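You operate a simulated robot arm through the tools that you are given. There is no shell and no other tool.

Carry out the task below with a simulated robot arm. There is one attempt and no reset: what you move stays moved.

JOB
Wind 2.5 m of lead on the orange spool and bind it.
Fine: lock the hub to wind, stop as the counter shows the length, one stroke of the binder; free the spool and put it in the green tray.

It is judged by the outcome, as a careful person would: the job done as asked, and still so three seconds after it is handed in. It fails if anything else is knocked over, pushed out of place, dropped, spilled or broken.

ROBOT AND FRAMES
A 6-joint arm with a fingered hand, fixed in place. Base frame: the origin is on the floor under the middle of its stand, x ahead of it, y to its left, z up; the work surface is at about z = 800. Units: mm, degrees, N and s.
With the tool pointing down near the work surface it reaches from about 140 to 840 mm from the base axis. Its first joint turns from -166.0 to 166.0 degrees. Payload 5 kg.
Tool frame: the origin (TCP) lies between the finger pads and is the grasp point; the fingertips stand 36 mm ahead of it; z points along the fingers, y is the line along which they close. The gripper opens to 120 mm; its body begins 42 mm behind the TCP. The gripper is a hand of 4 fingers: y runs from the thumb to the fingers, the wrist lies at [-19, -123, -211] in the tool frame, and closing takes about 1.5 s.
Orientation is told as [roll, pitch, yaw] about the base's x, y, z axes, in that order, counted from this pose: with the fingers straight down and the wrist toward the robot, the tool's x, y and z point along [0, 1, 0], [1, 0, 0] and [0, 0, -1] of the base frame.

CONTROLS
- The arm moves only by the tool arm_command. Its argument "rows" is a list of rows, each a list of 2 entries, a list of its own where there are three numbers: the shift along the base's x, y, z in mm, then the turn, a rotation vector about the base's x, y, z in rad. In form: [[[x, y, z], [rx, ry, rz]], ...]. A call has 1 to 20 rows; each row shifts and turns the commanded pose from where the row before left it. "claw" is the opening in per cent of the stroke, from 0 (shut) to 100 (fully open), set as the call begins (left out, the last holds). Rows are played at 5 a second. More than 50 mm and 8.6 degrees between two rows, or a gripper value outside its range, and nothing of the call is played. A pose out of reach is approached as far as the arm can. The call stops where the force on the tool passes 40 N (or 10 N more than at its start, if that is more) or the arm is blocked; 0.2 s more then pass. Each finger travels about 45 mm/s and halts on what it meets, pressing with about 30 N; the grip force reading is that of the motor and also rises with nothing between the fingers. The clock runs only during rows and for 0.2 s after the last one: add rows that do not move to give the fingers time. The reply holds the time, the measured pose of the TCP, the force on the tool along the base axes, the opening and the grip force, in the units named above and with some noise, with the torque about the TCP (base axes, N m) and any sound that the robot's microphone picked up, and new pictures: "views" is both (left out), scene, wrist or none.
- Cameras (640 x 400 px; columns grow to the right, rows downward): "scene" is fixed at [399, 498.6, 1514.2]; the picture's right is [-0.98, -0.19, 0.00], its down [-0.13, 0.64, -0.75] and it looks along [0.15, -0.74, -0.66] (base axes); focal length 330 px, centre (320, 200). "wrist" rides on the gripper at [73, -101, -142] in the tool frame; the picture's right is [-0.79, 0.29, -0.54], its down [-0.56, -0.70, 0.44] and it looks along [-0.25, 0.65, 0.71] (tool axes); focal length 280 px, centre (320, 200). There is no depth. A picture from a camera that has moved, and an enlarged one, comes with that camera's place and axes in the base frame and with its lens.
- lift_body(by): slides the trunk up (or, below 0, down) by that many mm; the arm rides with it, the base frame stays. It gives what a move gives, with no picture.
- curl_fingers(index, middle, ring, thumb_bend, thumb_turn): sets how far each is bent, from 0 (flat) to 100 (curled in); at 30 the hand is open as for a grip, at 70 the pads meet at the TCP. One left out holds its place. A second passes; each finger stops where it meets its share of the squeeze, and holds until it gets a number again. A gripper value or a shape takes the hand back. It gives what a move gives, with no picture; readings hold the bend of each and the force on the fingers (four entries, about 0 where the hand has none), thumb and palm. thumb_turn goes from beside the hand (0) to across from the fingers (100), as for a grip.
- set_grasp(shape): the hand has 4 fingers and takes this shape, open, in about a second: jaw (thumb against the fingers, like two jaws); tri (thumb and two fingers); tip (a fingertip pinch); poke (one finger out to press); point (the index stretched); flat (the hand flat); cup (the hand cupped); fist (a fist). The gripper value then closes the fingers along that shape, each until it touches; the sizes above hold for jaw. It gives what a move gives, with no picture.
- close_up(camera, box): a new picture of the part [left, top, right, bottom] of that camera's present view, enlarged. No time passes.
- hand_in(): hands the job in; it is judged then, once.

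Places have to be worked out from the pictures, the camera data and where the tool is seen. Open the gripper and draw the arm clear of the work before you hand the job in, unless the task says otherwise.

The tools are called after "Call:" by a JSON object that holds its "api" and its "payload". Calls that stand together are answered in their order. arm_command: Moves the arm, as the interface text tells. Its arguments: {"type":"object","properties":{"rows":{"type":"array","items":{"type":"array"}},"claw":{"type":"number"},"views":{"type":"string","enum":["both","scene","wrist","none"]}},"required":["rows"]} The other tools are called the same way: lift_body (by) moves the trunk up or down; set_grasp (shape) gives the hand a shape; curl_fingers (index, middle, ring, thumb_bend, thumb_turn) moves the fingers one by one; close_up (camera, box) takes an enlarged picture of a part of a camera's view; hand_in () hands the job in.

At the start:

```text
time: 0.0
tool_pos: [593.5, -399.2, 1130.6]
ee_rot: [0.0, 0.0, 0.0]
contact_force: [0.1, -0.5, 0.2]
moment: [0.02, -0.01, 0.0]
finger_gap: 119.8
grip_force: 0.1
shape: jaw
bend: [30.0, 30.0, 30.0, 30.0, 98.0]
finger forces: [0.1, 0.0, 0.0, 0.0, 0.1, 0.0]
trunk travel left (down, up): [-725.0, 115.0]
```

scene: 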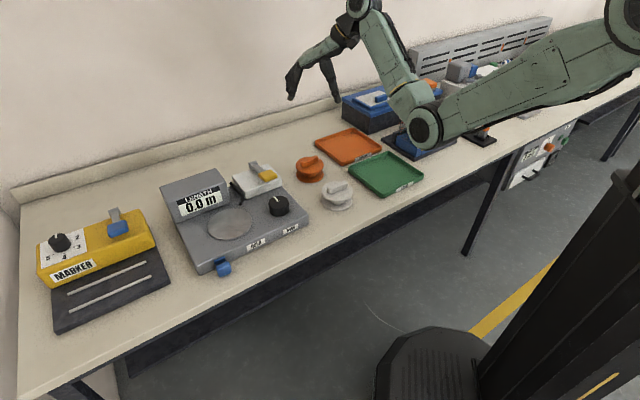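
wrist: 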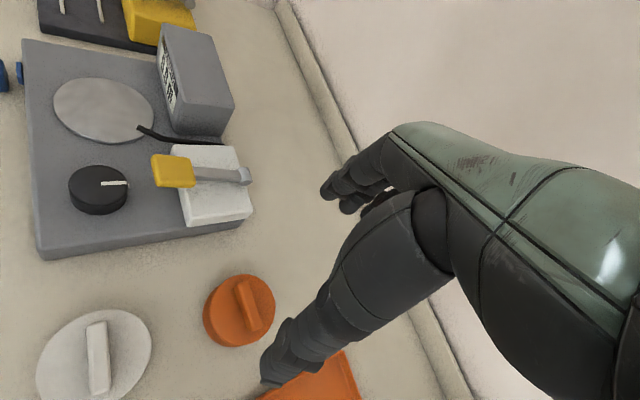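

I start by looking closer at the winder, the spools and the trays before moving anything.

Call:
{"api": "close_up", "payload": {"camera": "scene", "box": [150, 140, 330, 290]}}

Call:
{"api": "close_up", "payload": {"camera": "scene", "box": [280, 110, 440, 220]}}

Call:
{"api": "close_up", "payload": {"camera": "wrist", "box": [0, 0, 320, 400]}}

```text
2.67 times, centred on (240, 215) of scene
camera zoom: at [399.0, 498.6, 1514.2], right [-0.98, -0.19, 0.0], down [-0.13, 0.64, -0.75], along [0.15, -0.74, -0.66], focal length 880 px, centre (533, 160)
```

zoom: 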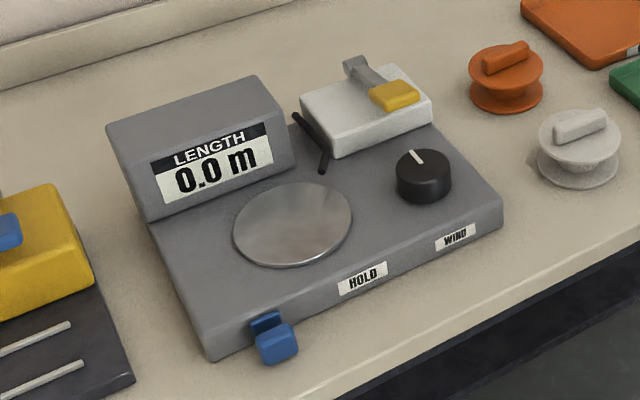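

```text
3.64 times, centred on (360, 165) of scene
camera zoom: at [399.0, 498.6, 1514.2], right [-0.98, -0.19, 0.0], down [-0.13, 0.64, -0.75], along [0.15, -0.74, -0.66], focal length 1200 px, centre (174, 327)
```

zoom: 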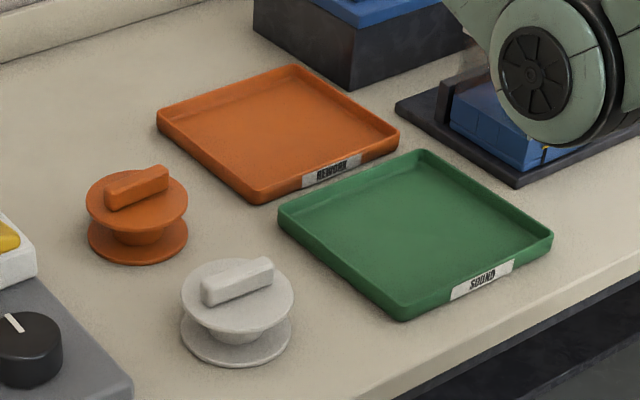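

```text
1.00 times, centred on (160, 200) of wrist (not enlarged: the box is as wide or as high as the picture)
camera zoom: at [491.8, -325.4, 1273.2], right [0.29, -0.79, 0.54], down [-0.7, -0.56, -0.44], along [0.65, -0.25, -0.71], focal length 280 px, centre (480, 200)
```

zoom: 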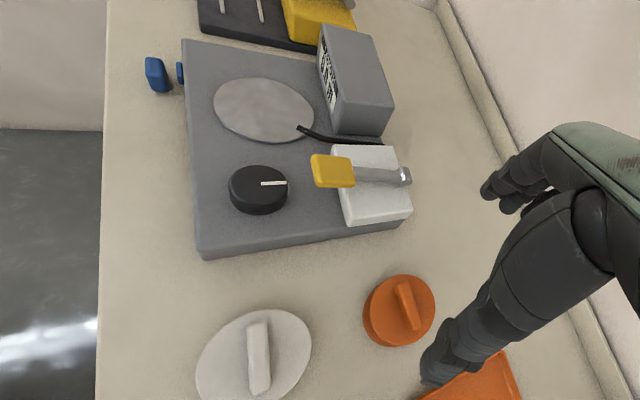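

The scene shows the winder (plate, blue HOLD catch, black WIND knob, binder with yellow lever) and the orange spool around x≈620, y≈-425. I enlarge each part further to understand the mechanisms.

Call:
{"api": "close_up", "payload": {"camera": "scene", "box": [205, 245, 269, 285]}}

Call:
{"api": "close_up", "payload": {"camera": "scene", "box": [225, 155, 305, 205]}}

Call:
{"api": "close_up", "payload": {"camera": "scene", "box": [190, 185, 286, 245]}}

Call:
{"api": "close_up", "payload": {"camera": "scene", "box": [285, 145, 365, 195]}}

Call:
{"api": "close_up", "payload": {"camera": "wrist", "box": [40, 130, 280, 280]}}

Call:
{"api": "close_up", "payload": {"camera": "wrist", "box": [0, 20, 160, 120]}}

```text
10.00 times, centred on (237, 265) of scene
camera zoom: at [399.0, 498.6, 1514.2], right [-0.98, -0.19, 0.0], down [-0.13, 0.64, -0.75], along [0.15, -0.74, -0.66], focal length 3299 px, centre (1150, -450)
```

zoom: 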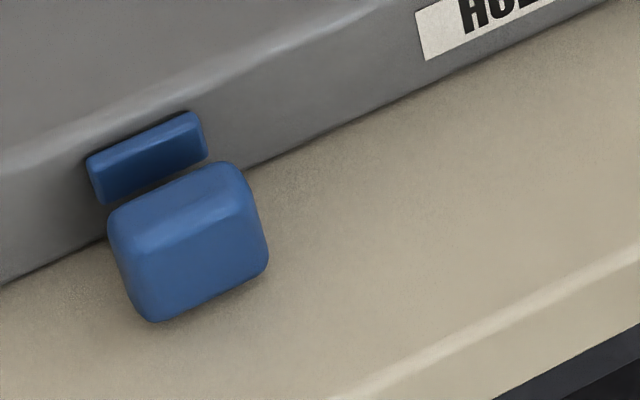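

```text
8.00 times, centred on (265, 180) of scene
camera zoom: at [399.0, 498.6, 1514.2], right [-0.98, -0.19, 0.0], down [-0.13, 0.64, -0.75], along [0.15, -0.74, -0.66], focal length 2639 px, centre (760, 360)
```

zoom: 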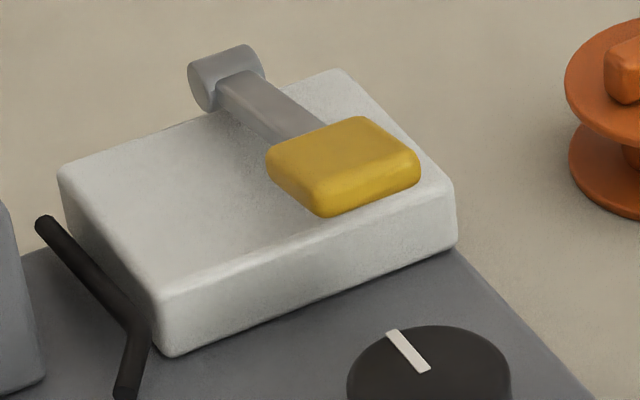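

```text
6.67 times, centred on (238, 215) of scene
camera zoom: at [399.0, 498.6, 1514.2], right [-0.98, -0.19, 0.0], down [-0.13, 0.64, -0.75], along [0.15, -0.74, -0.66], focal length 2199 px, centre (867, 100)
```

zoom: 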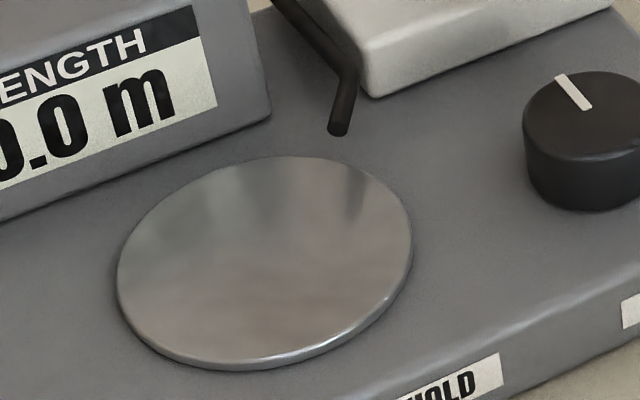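

```text
8.00 times, centred on (325, 170) of scene
camera zoom: at [399.0, 498.6, 1514.2], right [-0.98, -0.19, 0.0], down [-0.13, 0.64, -0.75], along [0.15, -0.74, -0.66], focal length 2639 px, centre (280, 440)
```

zoom: 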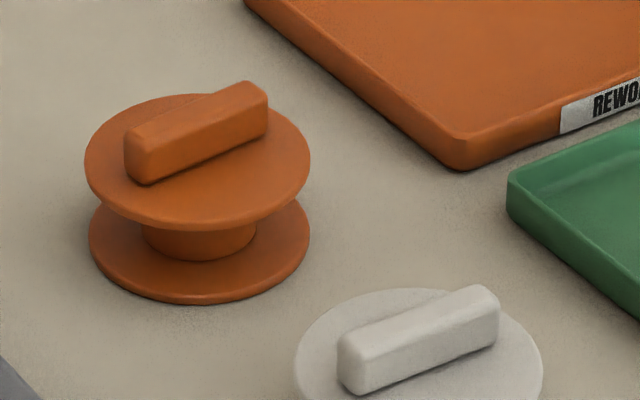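

```text
2.67 times, centred on (160, 205) of wrist
camera zoom: at [491.8, -325.4, 1273.2], right [0.29, -0.79, 0.54], down [-0.7, -0.56, -0.44], along [0.65, -0.25, -0.71], focal length 748 px, centre (747, 187)
```

zoom: 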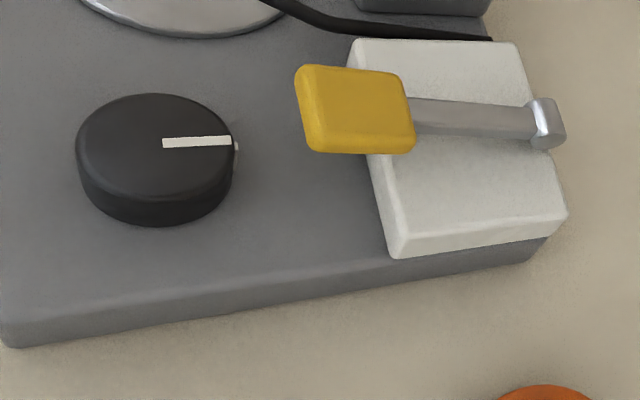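

```text
4.00 times, centred on (80, 70) of wrist
camera zoom: at [491.8, -325.4, 1273.2], right [0.29, -0.79, 0.54], down [-0.7, -0.56, -0.44], along [0.65, -0.25, -0.71], focal length 1122 px, centre (1280, 720)
```

zoom: 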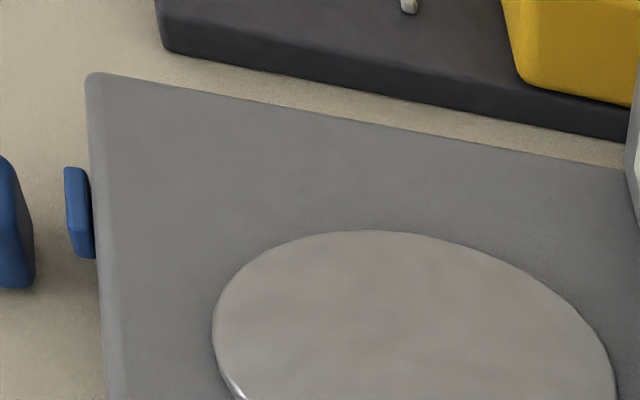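

The spool's tab runs along the bench direction (about 42–45° in base axes), so I need yaw ≈ -45° to grip across it. I turn the hand -45° at its present safe height and look again.

Call:
{"api": "arm_command", "payload": {"rows": [[[4, -4, 0], [0, 0, -0.131]], [[4, -4, 0], [0, 0, -0.131]], [[4, -4, 0], [0, 0, -0.131]], [[4, -4, 0], [0, 0, -0.131]], [[4, -4, 0], [0, 0, -0.131]], [[4, -4, 0], [0, 0, -0.1304]]], "views": "both"}}

```text
time: 1.4
tool_pos: [618.8, -421.4, 1130.4]
ee_rot: [0.0, 0.0, -45.2]
contact_force: [0.2, -0.1, -0.5]
moment: [-0.02, -0.02, -0.01]
finger_gap: 119.6
grip_force: 0.0
shape: jaw
bend: [30.0, 30.0, 30.0, 30.0, 98.0]
finger forces: [0.0, 0.1, 0.1, 0.1, 0.0, 0.0]
trunk travel left (down, up): [-725.0, 115.0]
camera wrist: at [597.5, -298.7, 1273.2], right [-0.36, -0.76, 0.54], down [-0.89, 0.1, -0.44], along [0.28, -0.64, -0.71], focal length 280 px, centre (320, 200)
```

scene: 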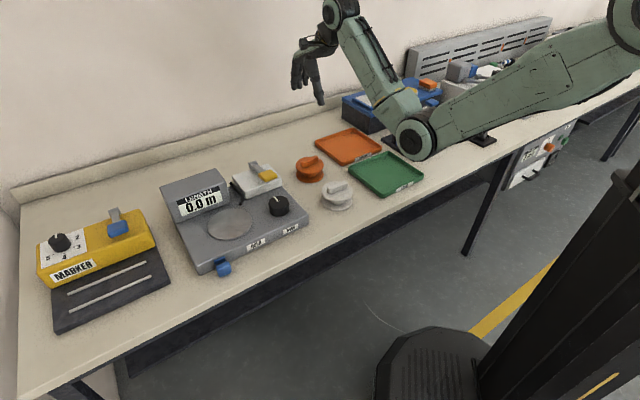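
wrist: 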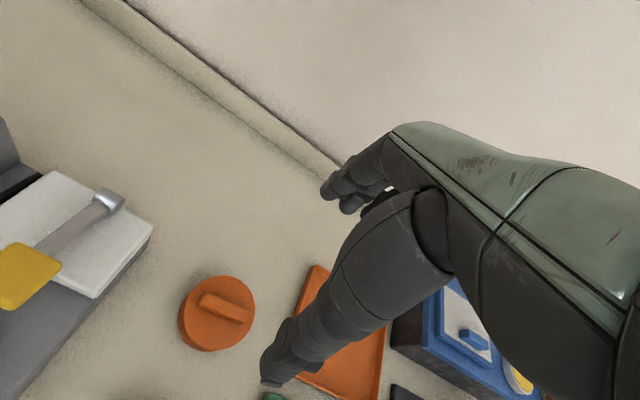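

From both cameras I place the spool axis at about (619, -429) with the tab top near z≈865. I lower toward z≈990 above it, watching the elbow in the scene picture.

Call:
{"api": "arm_command", "payload": {"rows": [[[0, -2, -25], [0, 0, 0]], [[0, -2, -25], [0, 0, 0]], [[0, -2, -25], [0, 0, 0]], [[0, -1, -25], [0, 0, 0]]], "views": "both"}}

```text
time: 2.4
tool_pos: [616.9, -430.9, 1031.2]
ee_rot: [0.0, 0.0, -45.1]
contact_force: [0.0, 0.2, 0.1]
moment: [-0.02, -0.01, 0.06]
finger_gap: 119.5
grip_force: 0.0
shape: jaw
bend: [30.0, 30.0, 30.0, 30.0, 98.0]
finger forces: [0.0, 0.1, 0.0, 0.1, 0.0, 0.0]
trunk travel left (down, up): [-725.0, 115.0]
camera wrist: at [596.7, -307.0, 1172.0], right [-0.36, -0.76, 0.54], down [-0.89, 0.1, -0.44], along [0.28, -0.64, -0.71], focal length 280 px, centre (320, 200)
```

scene: 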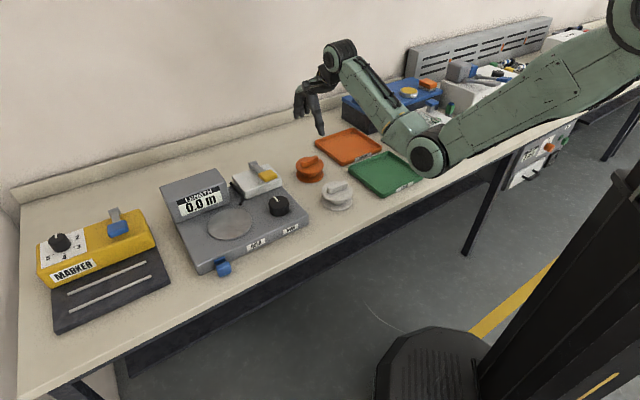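
wrist: 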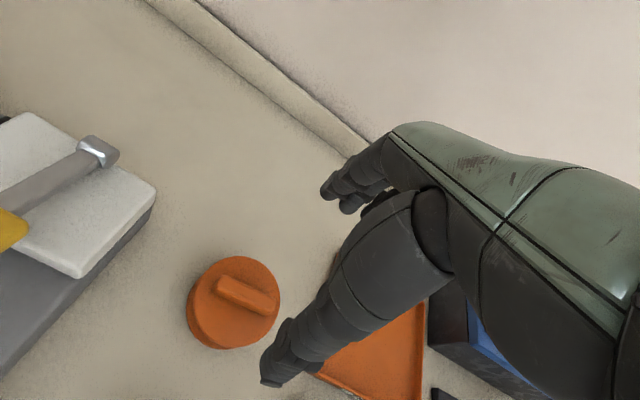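

The elbow stays well above the trays. I take a close-up of the spool to refine its centre and the tab direction.

Call:
{"api": "close_up", "payload": {"camera": "wrist", "box": [150, 230, 310, 370]}}

Call:
{"api": "close_up", "payload": {"camera": "scene", "box": [270, 80, 350, 190]}}

```text
2.86 times, centred on (230, 300) of wrist
camera zoom: at [596.7, -307.0, 1172.0], right [-0.36, -0.76, 0.54], down [-0.89, 0.1, -0.44], along [0.28, -0.64, -0.71], focal length 801 px, centre (577, -86)
```

zoom: 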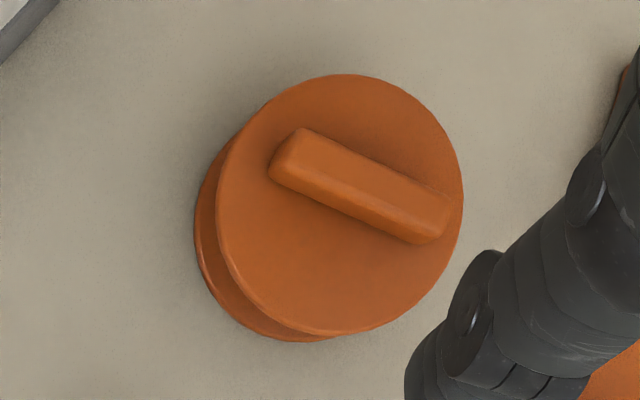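

```text
3.64 times, centred on (310, 135) of scene
camera zoom: at [399.0, 498.6, 1514.2], right [-0.98, -0.19, 0.0], down [-0.13, 0.64, -0.75], along [0.15, -0.74, -0.66], focal length 1200 px, centre (356, 436)
```

zoom: 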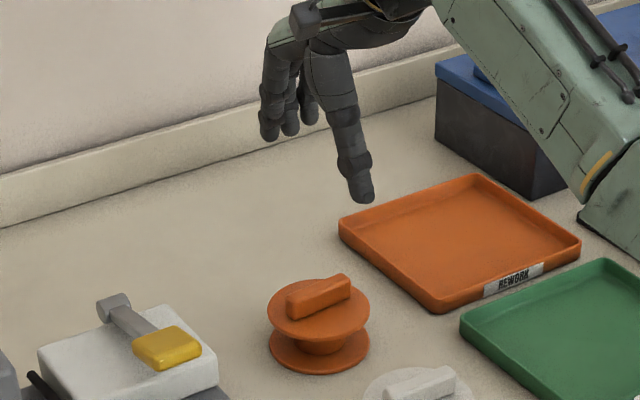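

Spool centre ≈ (619, -429), upper flange ≈ z 850, tab top ≈ 870. I pre-close to about 54 mm and descend to z≈950 for a check.

Call:
{"api": "arm_command", "payload": {"rows": [[[0.5, 0.5, -20], [0, 0, 0]], [[0.5, 0.5, -20], [0, 0, 0]], [[0.5, 0, -20], [0, 0, 0]], [[0, 0, -21], [0, 0, 0]], [[0, 0, 0], [0, 0, 0]]], "claw": 45, "views": "both"}}

Call:
{"api": "close_up", "payload": {"camera": "wrist", "box": [160, 160, 400, 400]}}

Call:
{"api": "close_up", "payload": {"camera": "scene", "box": [270, 100, 350, 190]}}

```text
time: 3.6
tool_pos: [617.9, -428.1, 949.2]
ee_rot: [-0.1, 0.0, -45.1]
contact_force: [-0.2, -0.1, -0.3]
moment: [-0.02, 0.03, 0.02]
finger_gap: 54.3
grip_force: 0.1
shape: jaw
bend: [74.0, 47.0, 44.0, 71.0, 100.0]
finger forces: [0.0, 0.1, 0.0, 0.0, 0.0, 0.1]
trunk travel left (down, up): [-725.0, 115.0]
camera wrist: at [596.8, -304.7, 1090.7], right [-0.35, -0.76, 0.54], down [-0.89, 0.1, -0.44], along [0.28, -0.64, -0.71], focal length 280 px, centre (320, 200)
```

scene: 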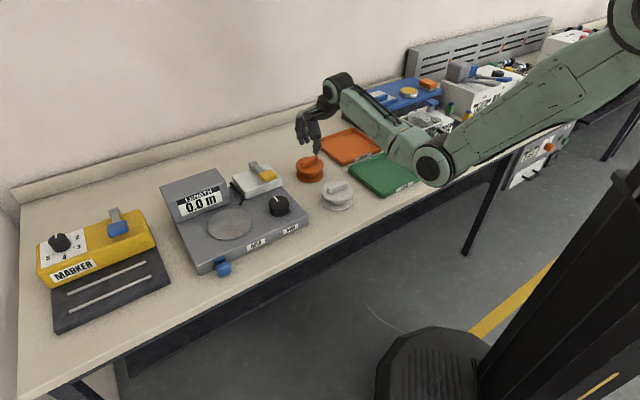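
wrist: 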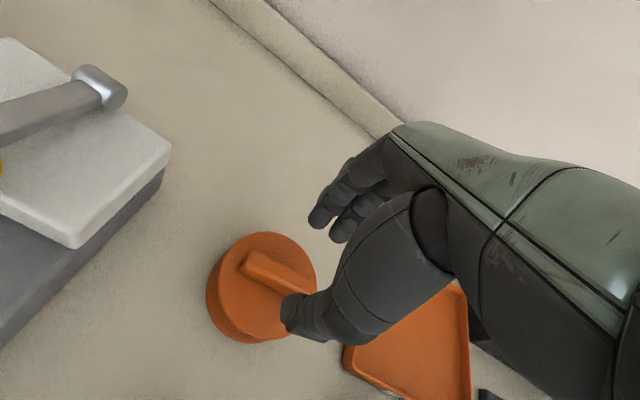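

```text
1.67 times, centred on (280, 280) of wrist
camera zoom: at [596.8, -304.7, 1090.7], right [-0.35, -0.76, 0.54], down [-0.89, 0.1, -0.44], along [0.28, -0.64, -0.71], focal length 467 px, centre (387, 67)
```

zoom: 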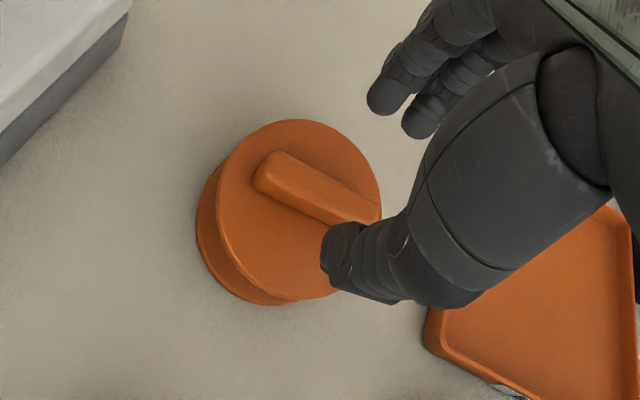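

```text
4.44 times, centred on (310, 145) of scene
camera zoom: at [399.0, 498.6, 1514.2], right [-0.98, -0.19, 0.0], down [-0.13, 0.64, -0.75], along [0.15, -0.74, -0.66], focal length 1466 px, centre (364, 444)
```

zoom: 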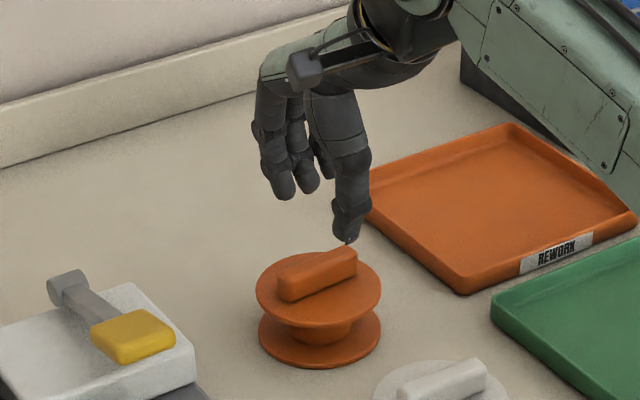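

TCP axis already lines up with the tab centre (≈(620,-429)); the tab runs at about 48–49°, so I turn the hand +3.7° and descend to z≈898.

Call:
{"api": "arm_command", "payload": {"rows": [[[0.5, 0, -15], [0, 0, 0.033]], [[0.5, 0, -15], [0, 0, 0.032]], [[0, 0, -12], [0, 0, 0]], [[0, 0, -9], [0, 0, 0]], [[0, 0, 0], [0, 0, 0]]], "views": "both"}}

Call:
{"api": "close_up", "payload": {"camera": "wrist", "box": [200, 180, 400, 380]}}

Call:
{"api": "close_up", "payload": {"camera": "scene", "box": [285, 125, 341, 190]}}

```text
time: 4.8
tool_pos: [619.5, -428.1, 898.5]
ee_rot: [0.0, 0.0, -41.4]
contact_force: [-0.8, 0.0, -0.7]
moment: [-0.02, -0.01, -0.01]
finger_gap: 54.5
grip_force: 0.1
shape: jaw
bend: [74.0, 47.0, 44.0, 71.0, 100.0]
finger forces: [0.0, 0.0, 0.0, 0.0, 0.0, 0.0]
trunk travel left (down, up): [-725.0, 115.0]
camera wrist: at [590.6, -306.2, 1041.0], right [-0.3, -0.78, 0.54], down [-0.9, 0.04, -0.44], along [0.32, -0.62, -0.71], focal length 280 px, centre (320, 200)
```

scene: 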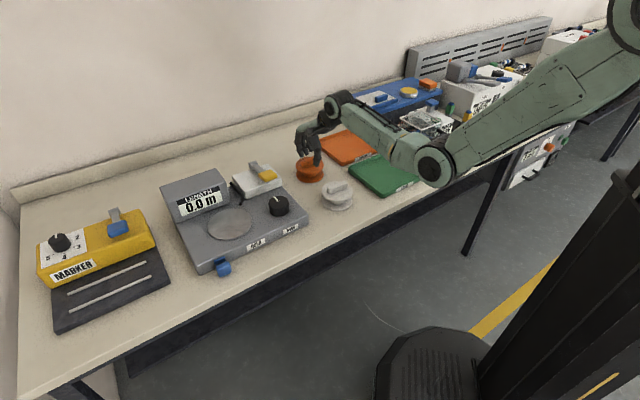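
wrist: 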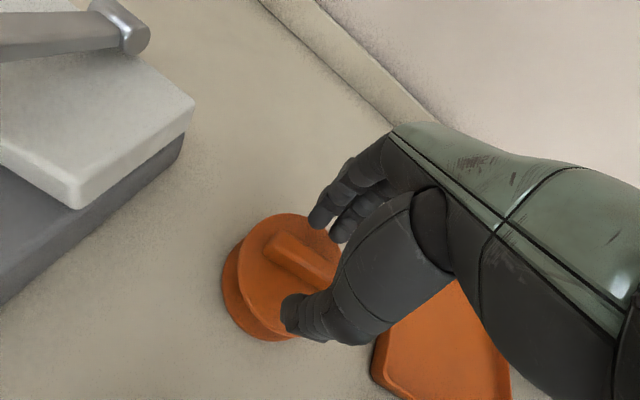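

```text
2.00 times, centred on (300, 280) of wrist
camera zoom: at [590.6, -306.2, 1041.0], right [-0.3, -0.78, 0.54], down [-0.9, 0.04, -0.44], along [0.32, -0.62, -0.71], focal length 561 px, centre (360, 40)
```

zoom: 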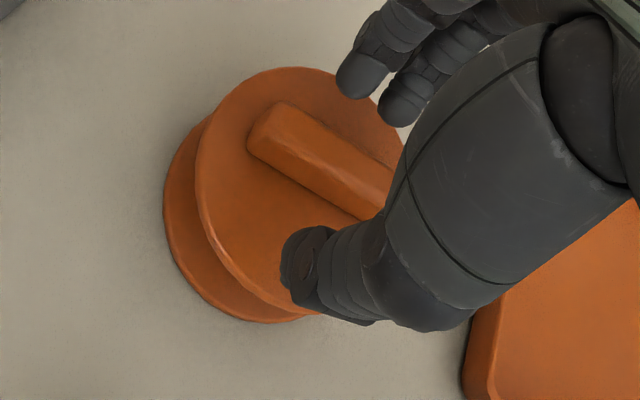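

```text
6.15 times, centred on (313, 158) of scene
camera zoom: at [399.0, 498.6, 1514.2], right [-0.98, -0.19, 0.0], down [-0.13, 0.64, -0.75], along [0.15, -0.74, -0.66], focal length 2030 px, centre (363, 462)
```

zoom: 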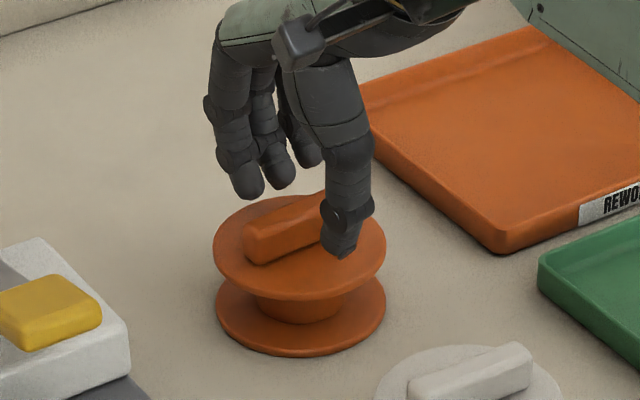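

Fingers straddle the tab with tips about 10 mm above the flange. I descend 5 mm more and close on the tab.

Call:
{"api": "arm_command", "payload": {"rows": [[[0, 0, -3], [0, 0, 0]], [[0, 0, -2.5], [0, 0, 0]], [[0, 0, 0], [0, 0, 0]]], "views": "none"}}

Call:
{"api": "arm_command", "payload": {"rows": [[[0, 0, 0], [0, 0, 0]], [[0, 0, 0], [0, 0, 0]], [[0, 0, 0], [0, 0, 0]], [[0, 0, 0], [0, 0, 0]], [[0, 0, 0], [0, 0, 0]], [[0, 0, 0], [0, 0, 0]], [[0, 0, 0], [0, 0, 0]]], "claw": 0, "views": "both"}}

Call:
{"api": "close_up", "payload": {"camera": "scene", "box": [285, 125, 341, 190]}}

Call:
{"api": "close_up", "payload": {"camera": "wrist", "box": [200, 180, 400, 380]}}

```text
time: 5.6
tool_pos: [619.5, -427.8, 892.4]
ee_rot: [0.0, -0.1, -41.3]
contact_force: [-0.4, -0.8, 0.7]
moment: [0.0, 0.0, 0.0]
finger_gap: 54.5
grip_force: 0.0
shape: jaw
bend: [74.0, 47.0, 44.0, 71.0, 100.0]
finger forces: [0.0, 0.1, 0.0, 0.0, 0.0, 0.0]
trunk travel left (down, up): [-725.0, 115.0]
```

```text
time: 7.2
tool_pos: [620.6, -428.6, 893.1]
ee_rot: [0.0, -0.1, -41.3]
contact_force: [0.8, 0.2, 0.1]
moment: [-0.02, -0.04, -0.03]
finger_gap: 12.9
grip_force: 29.7
shape: jaw
bend: [72.0, 65.0, 67.0, 74.0, 100.0]
finger forces: [17.0, 7.0, 3.0, 0.1, 26.9, 0.1]
trunk travel left (down, up): [-725.0, 115.0]
camera wrist: at [591.6, -306.3, 1035.5], right [-0.3, -0.78, 0.54], down [-0.9, 0.04, -0.44], along [0.32, -0.62, -0.71], focal length 280 px, centre (320, 200)
```

scene: 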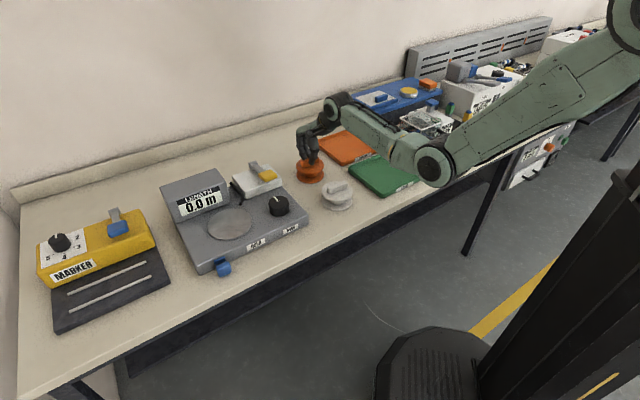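
wrist: 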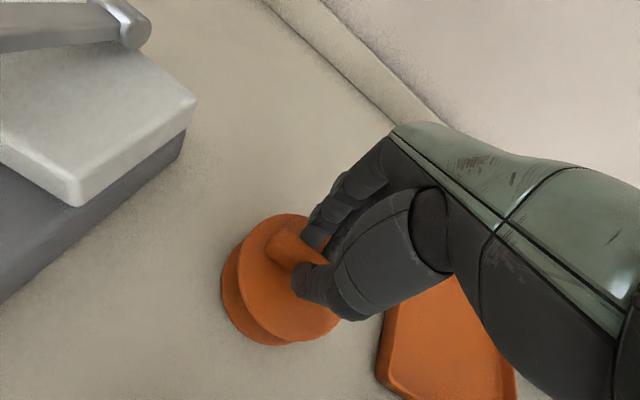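

```text
6.15 times, centred on (313, 158) of scene
camera zoom: at [399.0, 498.6, 1514.2], right [-0.98, -0.19, 0.0], down [-0.13, 0.64, -0.75], along [0.15, -0.74, -0.66], focal length 2030 px, centre (363, 462)
```

zoom: 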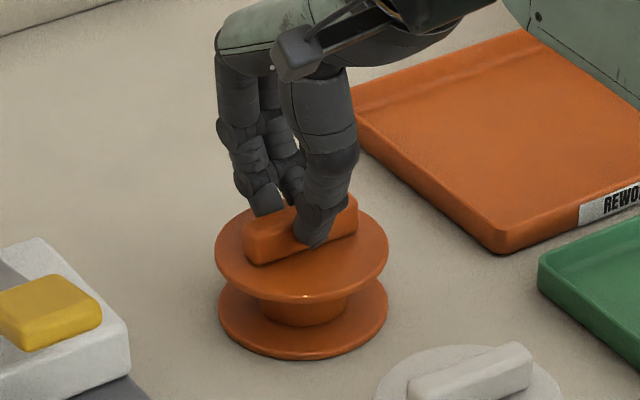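

```text
2.00 times, centred on (300, 280) of wrist
camera zoom: at [591.6, -306.3, 1035.5], right [-0.3, -0.78, 0.54], down [-0.9, 0.04, -0.44], along [0.32, -0.62, -0.71], focal length 561 px, centre (360, 40)
```

zoom: 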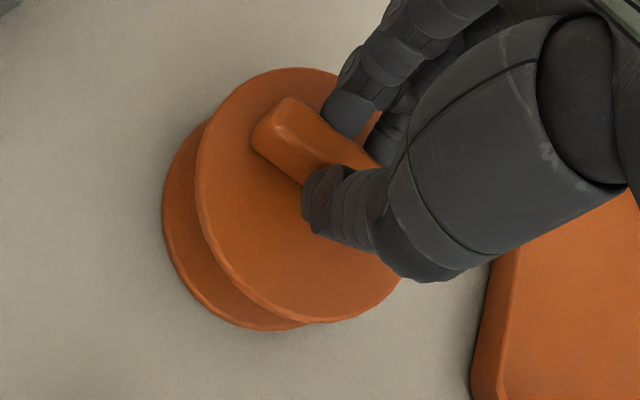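

The hand grips the tab (about 27 N, gap 13 mm). I lift gently and check that the spool comes along level.

Call:
{"api": "arm_command", "payload": {"rows": [[[0, 0, 5], [0, 0, 0]], [[0, 0, 10], [0, 0, 0]], [[0, 0, 15], [0, 0, 0]], [[0, 0, 20], [0, 0, 0]], [[0, 0, 20], [0, 0, 0]], [[0, 0, 10], [0, 0, 0]]], "claw": 0, "views": "both"}}

Call:
{"api": "close_up", "payload": {"camera": "scene", "box": [275, 100, 355, 190]}}

```text
time: 8.6
tool_pos: [620.1, -428.1, 974.2]
ee_rot: [0.0, 0.0, -41.3]
contact_force: [0.0, 0.7, -1.2]
moment: [0.0, -0.02, 0.01]
finger_gap: 12.9
grip_force: 29.6
shape: jaw
bend: [72.0, 65.0, 67.0, 74.0, 100.0]
finger forces: [17.2, 6.7, 3.1, 0.1, 27.1, 0.0]
trunk travel left (down, up): [-725.0, 115.0]
camera wrist: at [591.9, -306.1, 1116.0], right [-0.3, -0.78, 0.54], down [-0.9, 0.04, -0.44], along [0.32, -0.62, -0.71], focal length 280 px, centre (320, 200)
```

scene: 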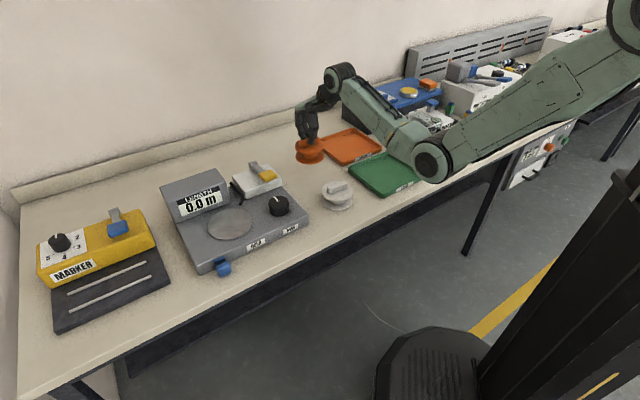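
wrist: 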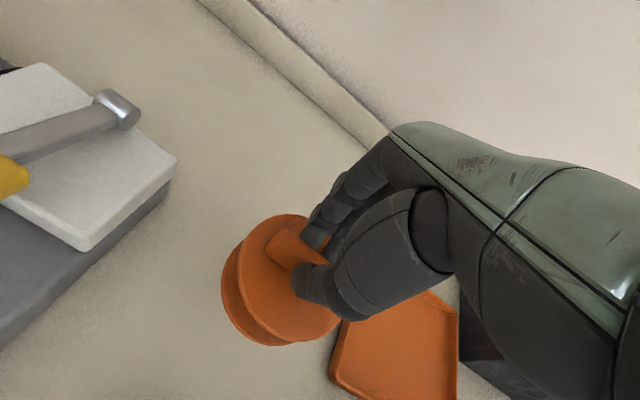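

```text
4.44 times, centred on (315, 145) of scene
camera zoom: at [399.0, 498.6, 1514.2], right [-0.98, -0.19, 0.0], down [-0.13, 0.64, -0.75], along [0.15, -0.74, -0.66], focal length 1466 px, centre (342, 444)
```

zoom: 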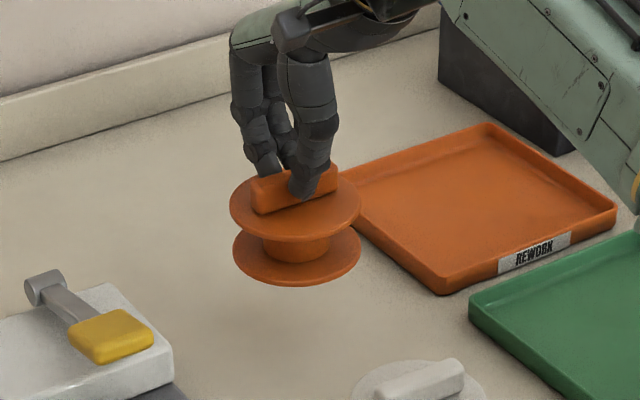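

The spool hangs level in the grip. I raise it to z≈1080 and carry it toward the plate, which I judge to be at about (774,-96) with its top near z 854.

Call:
{"api": "arm_command", "payload": {"rows": [[[0, 0, 25], [0, 0, 0]], [[0, 0, 40], [0, 0, 0]], [[0, 0, 35], [0, 0, 0]], [[10, 20, 5], [0, 0, 0]], [[15, 33, 0], [0, 0, 0]], [[17, 36, 0], [0, 0, 0]], [[17, 36, 0], [0, 0, 0]], [[17, 36, 0], [0, 0, 0]], [[17, 36, 0], [0, 0, 0]], [[17, 36, 0], [0, 0, 0]], [[15, 33, 0], [0, 0, 0]], [[14, 31, 0], [0, 0, 0]], [[10, 22, 0], [0, 0, 0]], [[6, 12, 0], [0, 0, 0]], [[0, 0, 0], [0, 0, 0]]], "claw": 0, "views": "both"}}

Call:
{"api": "close_up", "payload": {"camera": "scene", "box": [160, 80, 320, 280]}}

```text
time: 11.8
tool_pos: [774.0, -95.8, 1079.3]
ee_rot: [0.0, 0.0, -41.3]
contact_force: [0.0, 0.2, -0.6]
moment: [-0.01, -0.01, -0.02]
finger_gap: 12.8
grip_force: 30.2
shape: jaw
bend: [72.0, 65.0, 67.0, 74.0, 100.0]
finger forces: [17.3, 6.5, 3.1, 0.0, 27.0, 0.0]
trunk travel left (down, up): [-725.0, 115.0]
camera wrist: at [745.8, 25.2, 1221.6], right [-0.3, -0.78, 0.54], down [-0.9, 0.04, -0.44], along [0.32, -0.62, -0.71], focal length 280 px, centre (320, 200)
```

scene: 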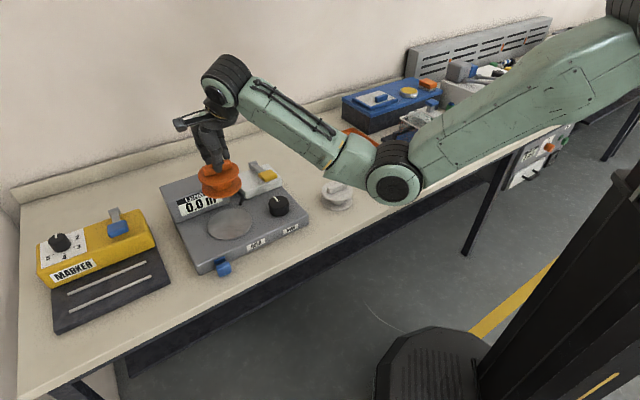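
wrist: 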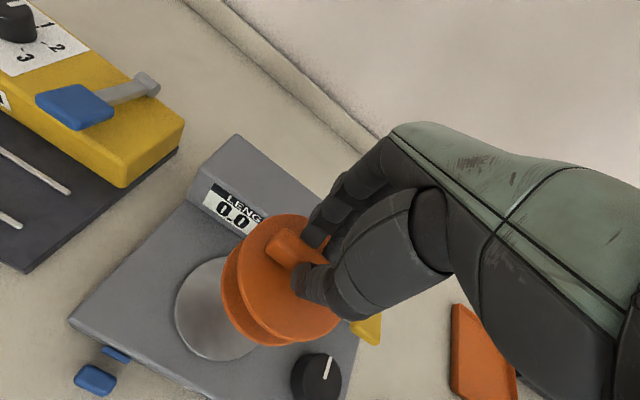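

```text
2.00 times, centred on (240, 180) of scene
camera zoom: at [399.0, 498.6, 1514.2], right [-0.98, -0.19, 0.0], down [-0.13, 0.64, -0.75], along [0.15, -0.74, -0.66], focal length 660 px, centre (480, 240)
```

zoom: 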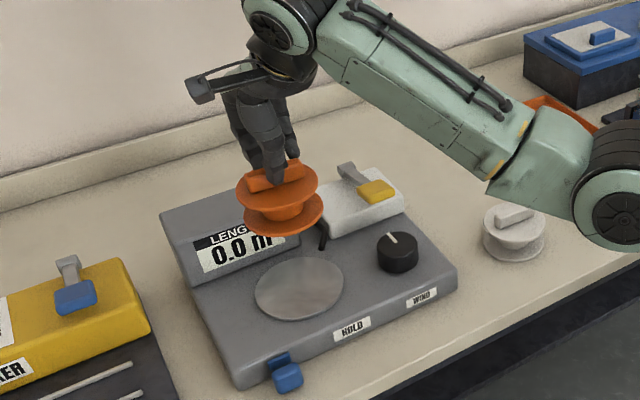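

The spool is above the plate region. I take wrist close-ups to measure the plate and look at the HOLD catch.

Call:
{"api": "close_up", "payload": {"camera": "wrist", "box": [150, 220, 350, 400]}}

Call:
{"api": "close_up", "payload": {"camera": "wrist", "box": [50, 300, 210, 400]}}

```text
2.22 times, centred on (250, 310) of wrist
camera zoom: at [745.8, 25.2, 1221.6], right [-0.3, -0.78, 0.54], down [-0.9, 0.04, -0.44], along [0.32, -0.62, -0.71], focal length 623 px, centre (476, -44)
```

zoom: 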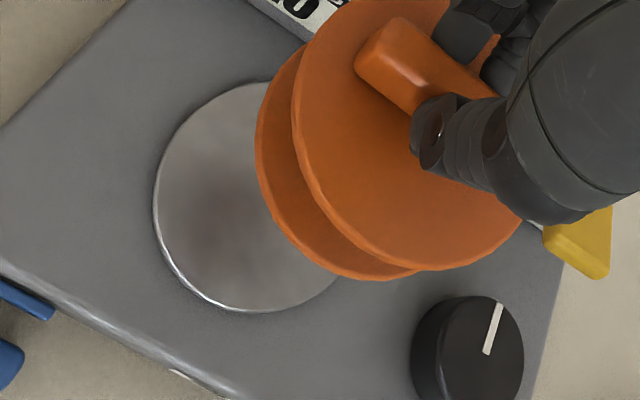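

```text
4.00 times, centred on (130, 350) of wrist
camera zoom: at [745.8, 25.2, 1221.6], right [-0.3, -0.78, 0.54], down [-0.9, 0.04, -0.44], along [0.32, -0.62, -0.71], focal length 1122 px, centre (1080, -400)
```

zoom: 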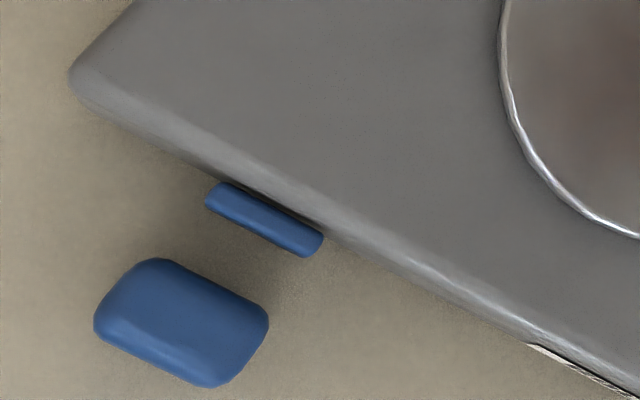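

Plate centre from this view ≈ (775.5,-89), from the scene ≈ (777,-97); I will servo visually. I lower to TCP z≈990 (spool bottom ≈ 897, above the guide rod) biased away from the rod.

Call:
{"api": "arm_command", "payload": {"rows": [[[0, 3, -20], [0, 0, 0]], [[0, 2, -25], [0, 0, 0]], [[0, 1, -25], [0, 0, 0]], [[0, 0, -20], [0, 0, 0]], [[0, 0, 0], [0, 0, 0]]], "views": "both"}}

Call:
{"api": "close_up", "payload": {"camera": "scene", "box": [180, 150, 276, 250]}}

Call:
{"api": "close_up", "payload": {"camera": "wrist", "box": [150, 220, 350, 400]}}

```text
time: 13.0
tool_pos: [774.6, -92.5, 988.5]
ee_rot: [0.0, -0.1, -41.3]
contact_force: [0.0, 0.0, -2.2]
moment: [0.02, 0.02, 0.0]
finger_gap: 12.8
grip_force: 30.3
shape: jaw
bend: [72.0, 65.0, 67.0, 74.0, 100.0]
finger forces: [17.3, 6.6, 3.0, 0.0, 27.0, 0.0]
trunk travel left (down, up): [-725.0, 115.0]
camera wrist: at [745.2, 29.9, 1130.3], right [-0.3, -0.78, 0.54], down [-0.9, 0.04, -0.44], along [0.32, -0.62, -0.71], focal length 280 px, centre (320, 200)
```

scene: 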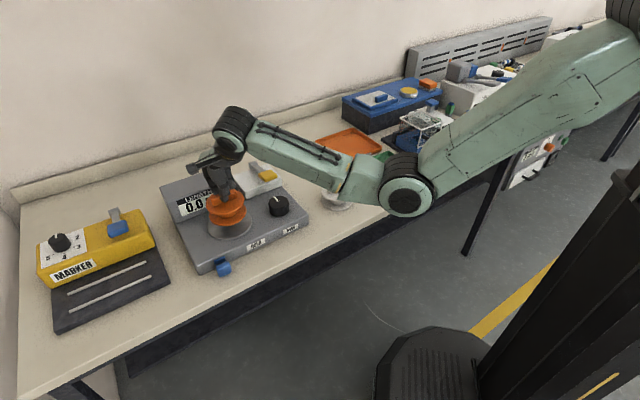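
wrist: 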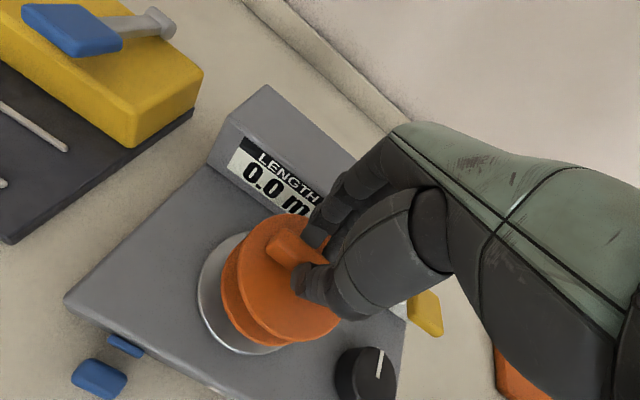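

```text
4.00 times, centred on (228, 200) of scene
camera zoom: at [399.0, 498.6, 1514.2], right [-0.98, -0.19, 0.0], down [-0.13, 0.64, -0.75], along [0.15, -0.74, -0.66], focal length 1320 px, centre (688, 200)
```

zoom: 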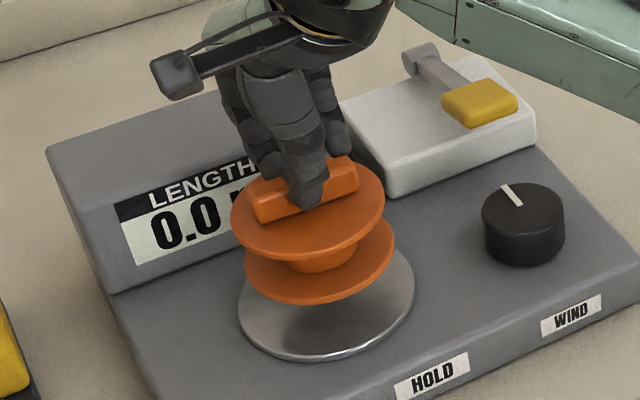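

```text
2.22 times, centred on (250, 310) of wrist
camera zoom: at [745.2, 29.9, 1130.3], right [-0.3, -0.78, 0.54], down [-0.9, 0.04, -0.44], along [0.32, -0.62, -0.71], focal length 623 px, centre (476, -44)
```

zoom: 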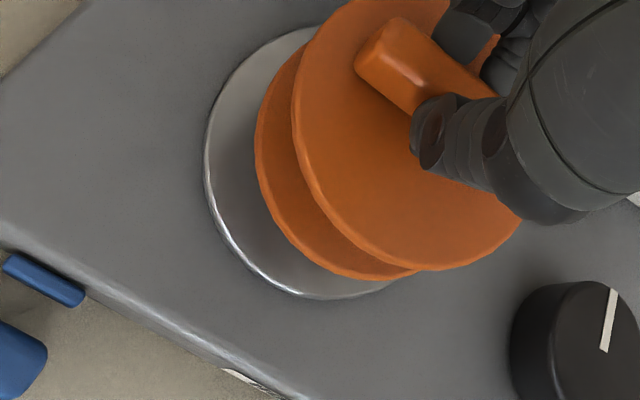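

Comparing spool and plate in both views, the spool needs roughly a (+3,-1.5) mm shift. I apply it and lower to about 18 mm above the plate, then check again.

Call:
{"api": "arm_command", "payload": {"rows": [[[2, -1, -8], [0, 0, 0]], [[1, -0.5, -8], [0, 0, 0]], [[0, 0, -7], [0, 0, 0]], [[0, 0, 0], [0, 0, 0]]], "views": "scene"}}

Call:
{"api": "close_up", "payload": {"camera": "scene", "box": [190, 165, 270, 240]}}

Call:
{"api": "close_up", "payload": {"camera": "wrist", "box": [150, 200, 390, 400]}}

```text
time: 14.0
tool_pos: [776.3, -92.5, 966.5]
ee_rot: [-0.1, 0.0, -41.2]
contact_force: [1.5, 0.1, -2.2]
moment: [0.0, 0.0, 0.0]
finger_gap: 12.9
grip_force: 29.8
shape: jaw
bend: [72.0, 65.0, 67.0, 74.0, 100.0]
finger forces: [17.3, 6.6, 3.1, 0.0, 27.0, 0.1]
trunk travel left (down, up): [-725.0, 115.0]
```

scene: 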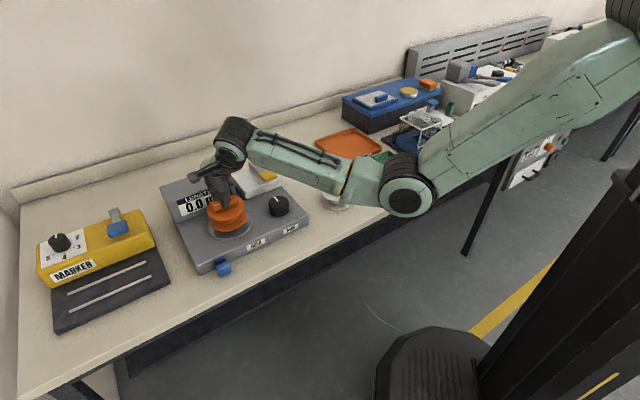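

```text
5.33 times, centred on (230, 202) of scene
camera zoom: at [399.0, 498.6, 1514.2], right [-0.98, -0.19, 0.0], down [-0.13, 0.64, -0.75], along [0.15, -0.74, -0.66], focal length 1760 px, centre (800, 187)
```

zoom: 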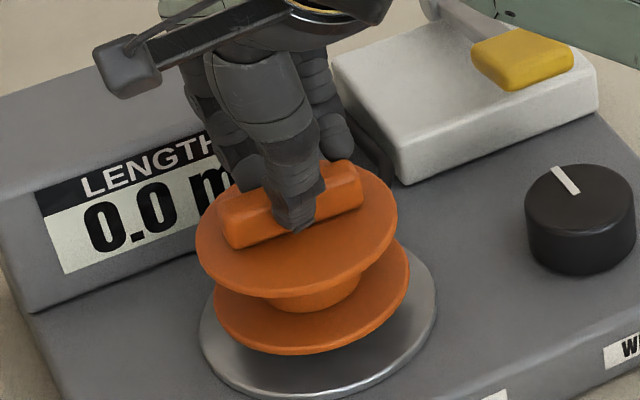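

```text
2.00 times, centred on (270, 300) of wrist
camera zoom: at [748.4, 28.4, 1108.1], right [-0.3, -0.78, 0.54], down [-0.9, 0.04, -0.44], along [0.32, -0.62, -0.71], focal length 561 px, centre (420, 0)
```

zoom: 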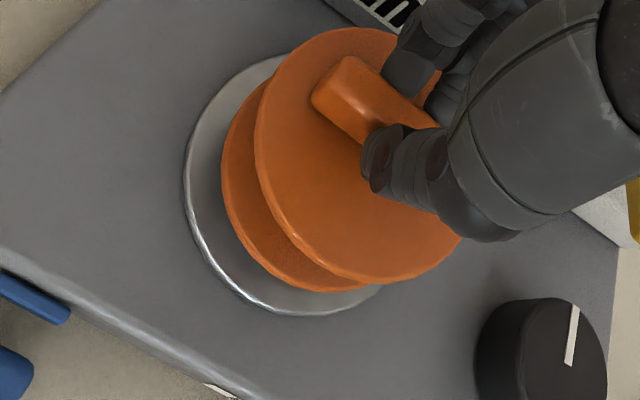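

Spool and plate are now concentric in both views. I lower to just above the plate, then in small steps feel for contact.

Call:
{"api": "arm_command", "payload": {"rows": [[[0, 0, -6], [0, 0, 0]], [[0, 0, -5], [0, 0, 0]], [[0, 0, -2], [0, 0, 0]], [[0, 0, 0], [0, 0, 0]]], "views": "scene"}}

Call:
{"api": "close_up", "payload": {"camera": "scene", "box": [190, 165, 270, 240]}}

```text
time: 15.0
tool_pos: [778.1, -94.1, 953.8]
ee_rot: [0.1, 0.0, -41.3]
contact_force: [0.9, 0.1, -1.1]
moment: [-0.02, -0.02, 0.03]
finger_gap: 12.5
grip_force: 29.9
shape: jaw
bend: [72.0, 65.0, 67.0, 74.0, 100.0]
finger forces: [17.3, 6.5, 3.1, 0.0, 27.0, 0.0]
trunk travel left (down, up): [-725.0, 115.0]
```

scene: 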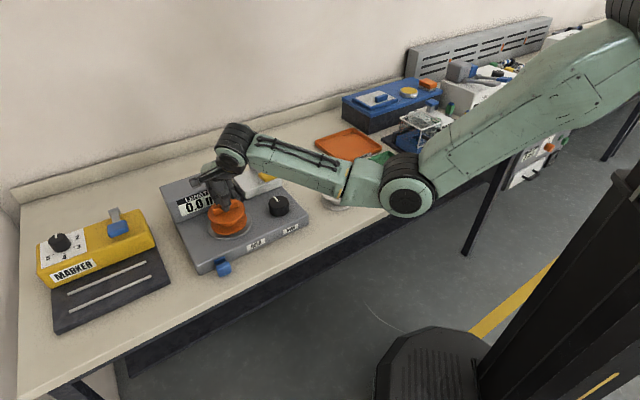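

```text
5.33 times, centred on (230, 202) of scene
camera zoom: at [399.0, 498.6, 1514.2], right [-0.98, -0.19, 0.0], down [-0.13, 0.64, -0.75], along [0.15, -0.74, -0.66], focal length 1760 px, centre (800, 187)
```

zoom: 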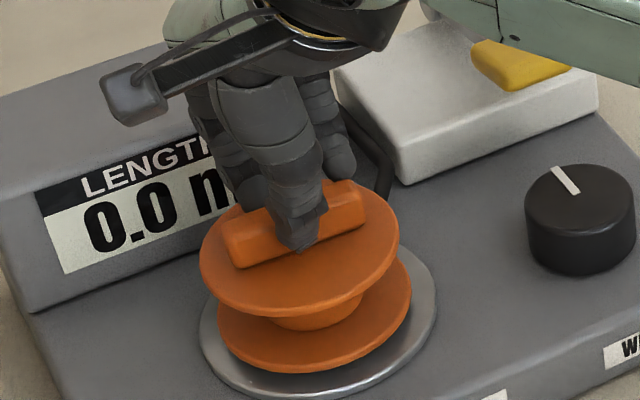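

Still clear by a few mm and well centred (margins left/right about equal). I continue down in 1.5 mm steps.

Call:
{"api": "arm_command", "payload": {"rows": [[[0, 0, -1.5], [0, 0, 0]], [[0, 0, -1.5], [0, 0, 0]], [[0, 0, -1.5], [0, 0, 0]], [[0, 0, 0], [0, 0, 0]]], "views": "none"}}

Call:
{"api": "close_up", "payload": {"camera": "scene", "box": [195, 180, 265, 240]}}

```text
time: 16.0
tool_pos: [778.3, -93.2, 949.3]
ee_rot: [0.0, 0.0, -41.3]
contact_force: [-0.1, -0.1, -0.8]
moment: [0.0, 0.04, -0.02]
finger_gap: 12.7
grip_force: 29.6
shape: jaw
bend: [72.0, 65.0, 67.0, 74.0, 100.0]
finger forces: [17.3, 6.6, 3.1, 0.0, 27.0, 0.0]
trunk travel left (down, up): [-725.0, 115.0]
```

```text
6.67 times, centred on (230, 210) of scene
camera zoom: at [399.0, 498.6, 1514.2], right [-0.98, -0.19, 0.0], down [-0.13, 0.64, -0.75], along [0.15, -0.74, -0.66], focal length 2199 px, centre (920, 133)
```

zoom: 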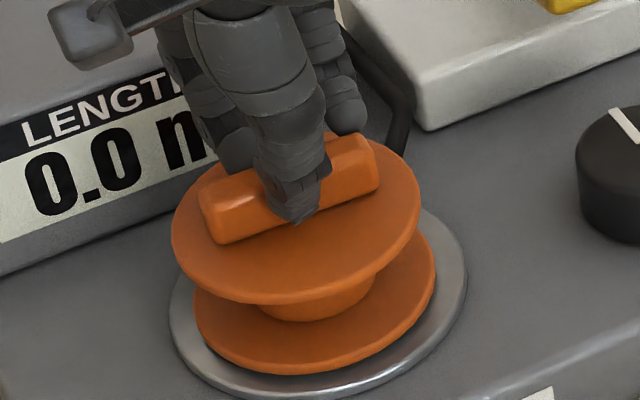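

Gap is almost closed. Continue in 1 mm steps until the reading shows contact.

Call:
{"api": "arm_command", "payload": {"rows": [[[0, 0, -1], [0, 0, 0]], [[0, 0, -1], [0, 0, 0]], [[0, 0, 0], [0, 0, 0]]], "views": "none"}}

Call:
{"api": "close_up", "payload": {"camera": "scene", "box": [205, 200, 255, 240]}}

```text
time: 16.8
tool_pos: [777.1, -92.3, 946.1]
ee_rot: [0.1, 0.0, -41.3]
contact_force: [-0.1, -0.7, -1.4]
moment: [-0.02, -0.03, 0.03]
finger_gap: 12.7
grip_force: 29.9
shape: jaw
bend: [72.0, 65.0, 67.0, 74.0, 100.0]
finger forces: [17.4, 6.6, 3.2, 0.1, 26.9, 0.0]
trunk travel left (down, up): [-725.0, 115.0]
```

```text
10.00 times, centred on (230, 220) of scene
camera zoom: at [399.0, 498.6, 1514.2], right [-0.98, -0.19, 0.0], down [-0.13, 0.64, -0.75], along [0.15, -0.74, -0.66], focal length 3299 px, centre (1220, 0)
```

zoom: 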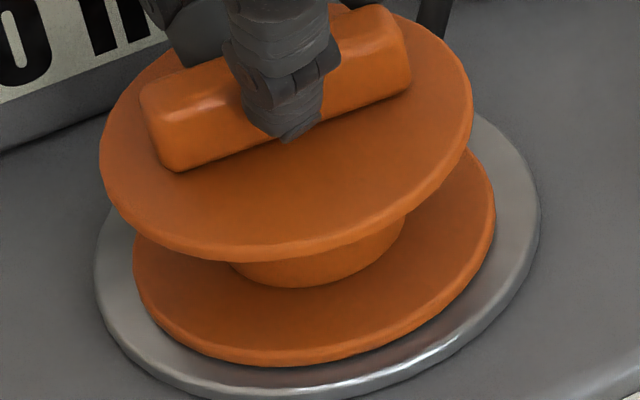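

Nearly touching; the flange sits about 2 mm toward the camera of centre, so I shift a hair away and lower further in 1 mm steps.

Call:
{"api": "arm_command", "payload": {"rows": [[[0.2, -1.5, 0], [0, 0, 0]], [[0, 0, -1], [0, 0, 0]], [[0, 0, -1], [0, 0, 0]], [[0, 0, 0], [0, 0, 0]]], "views": "none"}}

Call:
{"api": "close_up", "payload": {"camera": "scene", "box": [205, 200, 255, 240]}}

```text
time: 17.8
tool_pos: [778.1, -94.1, 945.2]
ee_rot: [0.1, -0.1, -41.4]
contact_force: [1.0, -0.4, 6.7]
moment: [-0.01, -0.04, -0.03]
finger_gap: 12.9
grip_force: 30.2
shape: jaw
bend: [72.0, 65.0, 67.0, 74.0, 100.0]
finger forces: [18.0, 7.3, 3.3, 0.0, 28.2, 0.0]
trunk travel left (down, up): [-725.0, 115.0]
```

```text
10.00 times, centred on (230, 220) of scene
camera zoom: at [399.0, 498.6, 1514.2], right [-0.98, -0.19, 0.0], down [-0.13, 0.64, -0.75], along [0.15, -0.74, -0.66], focal length 3299 px, centre (1220, 0)
```

zoom: 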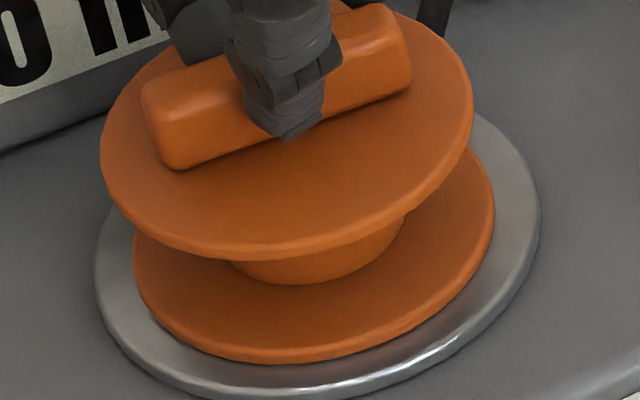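

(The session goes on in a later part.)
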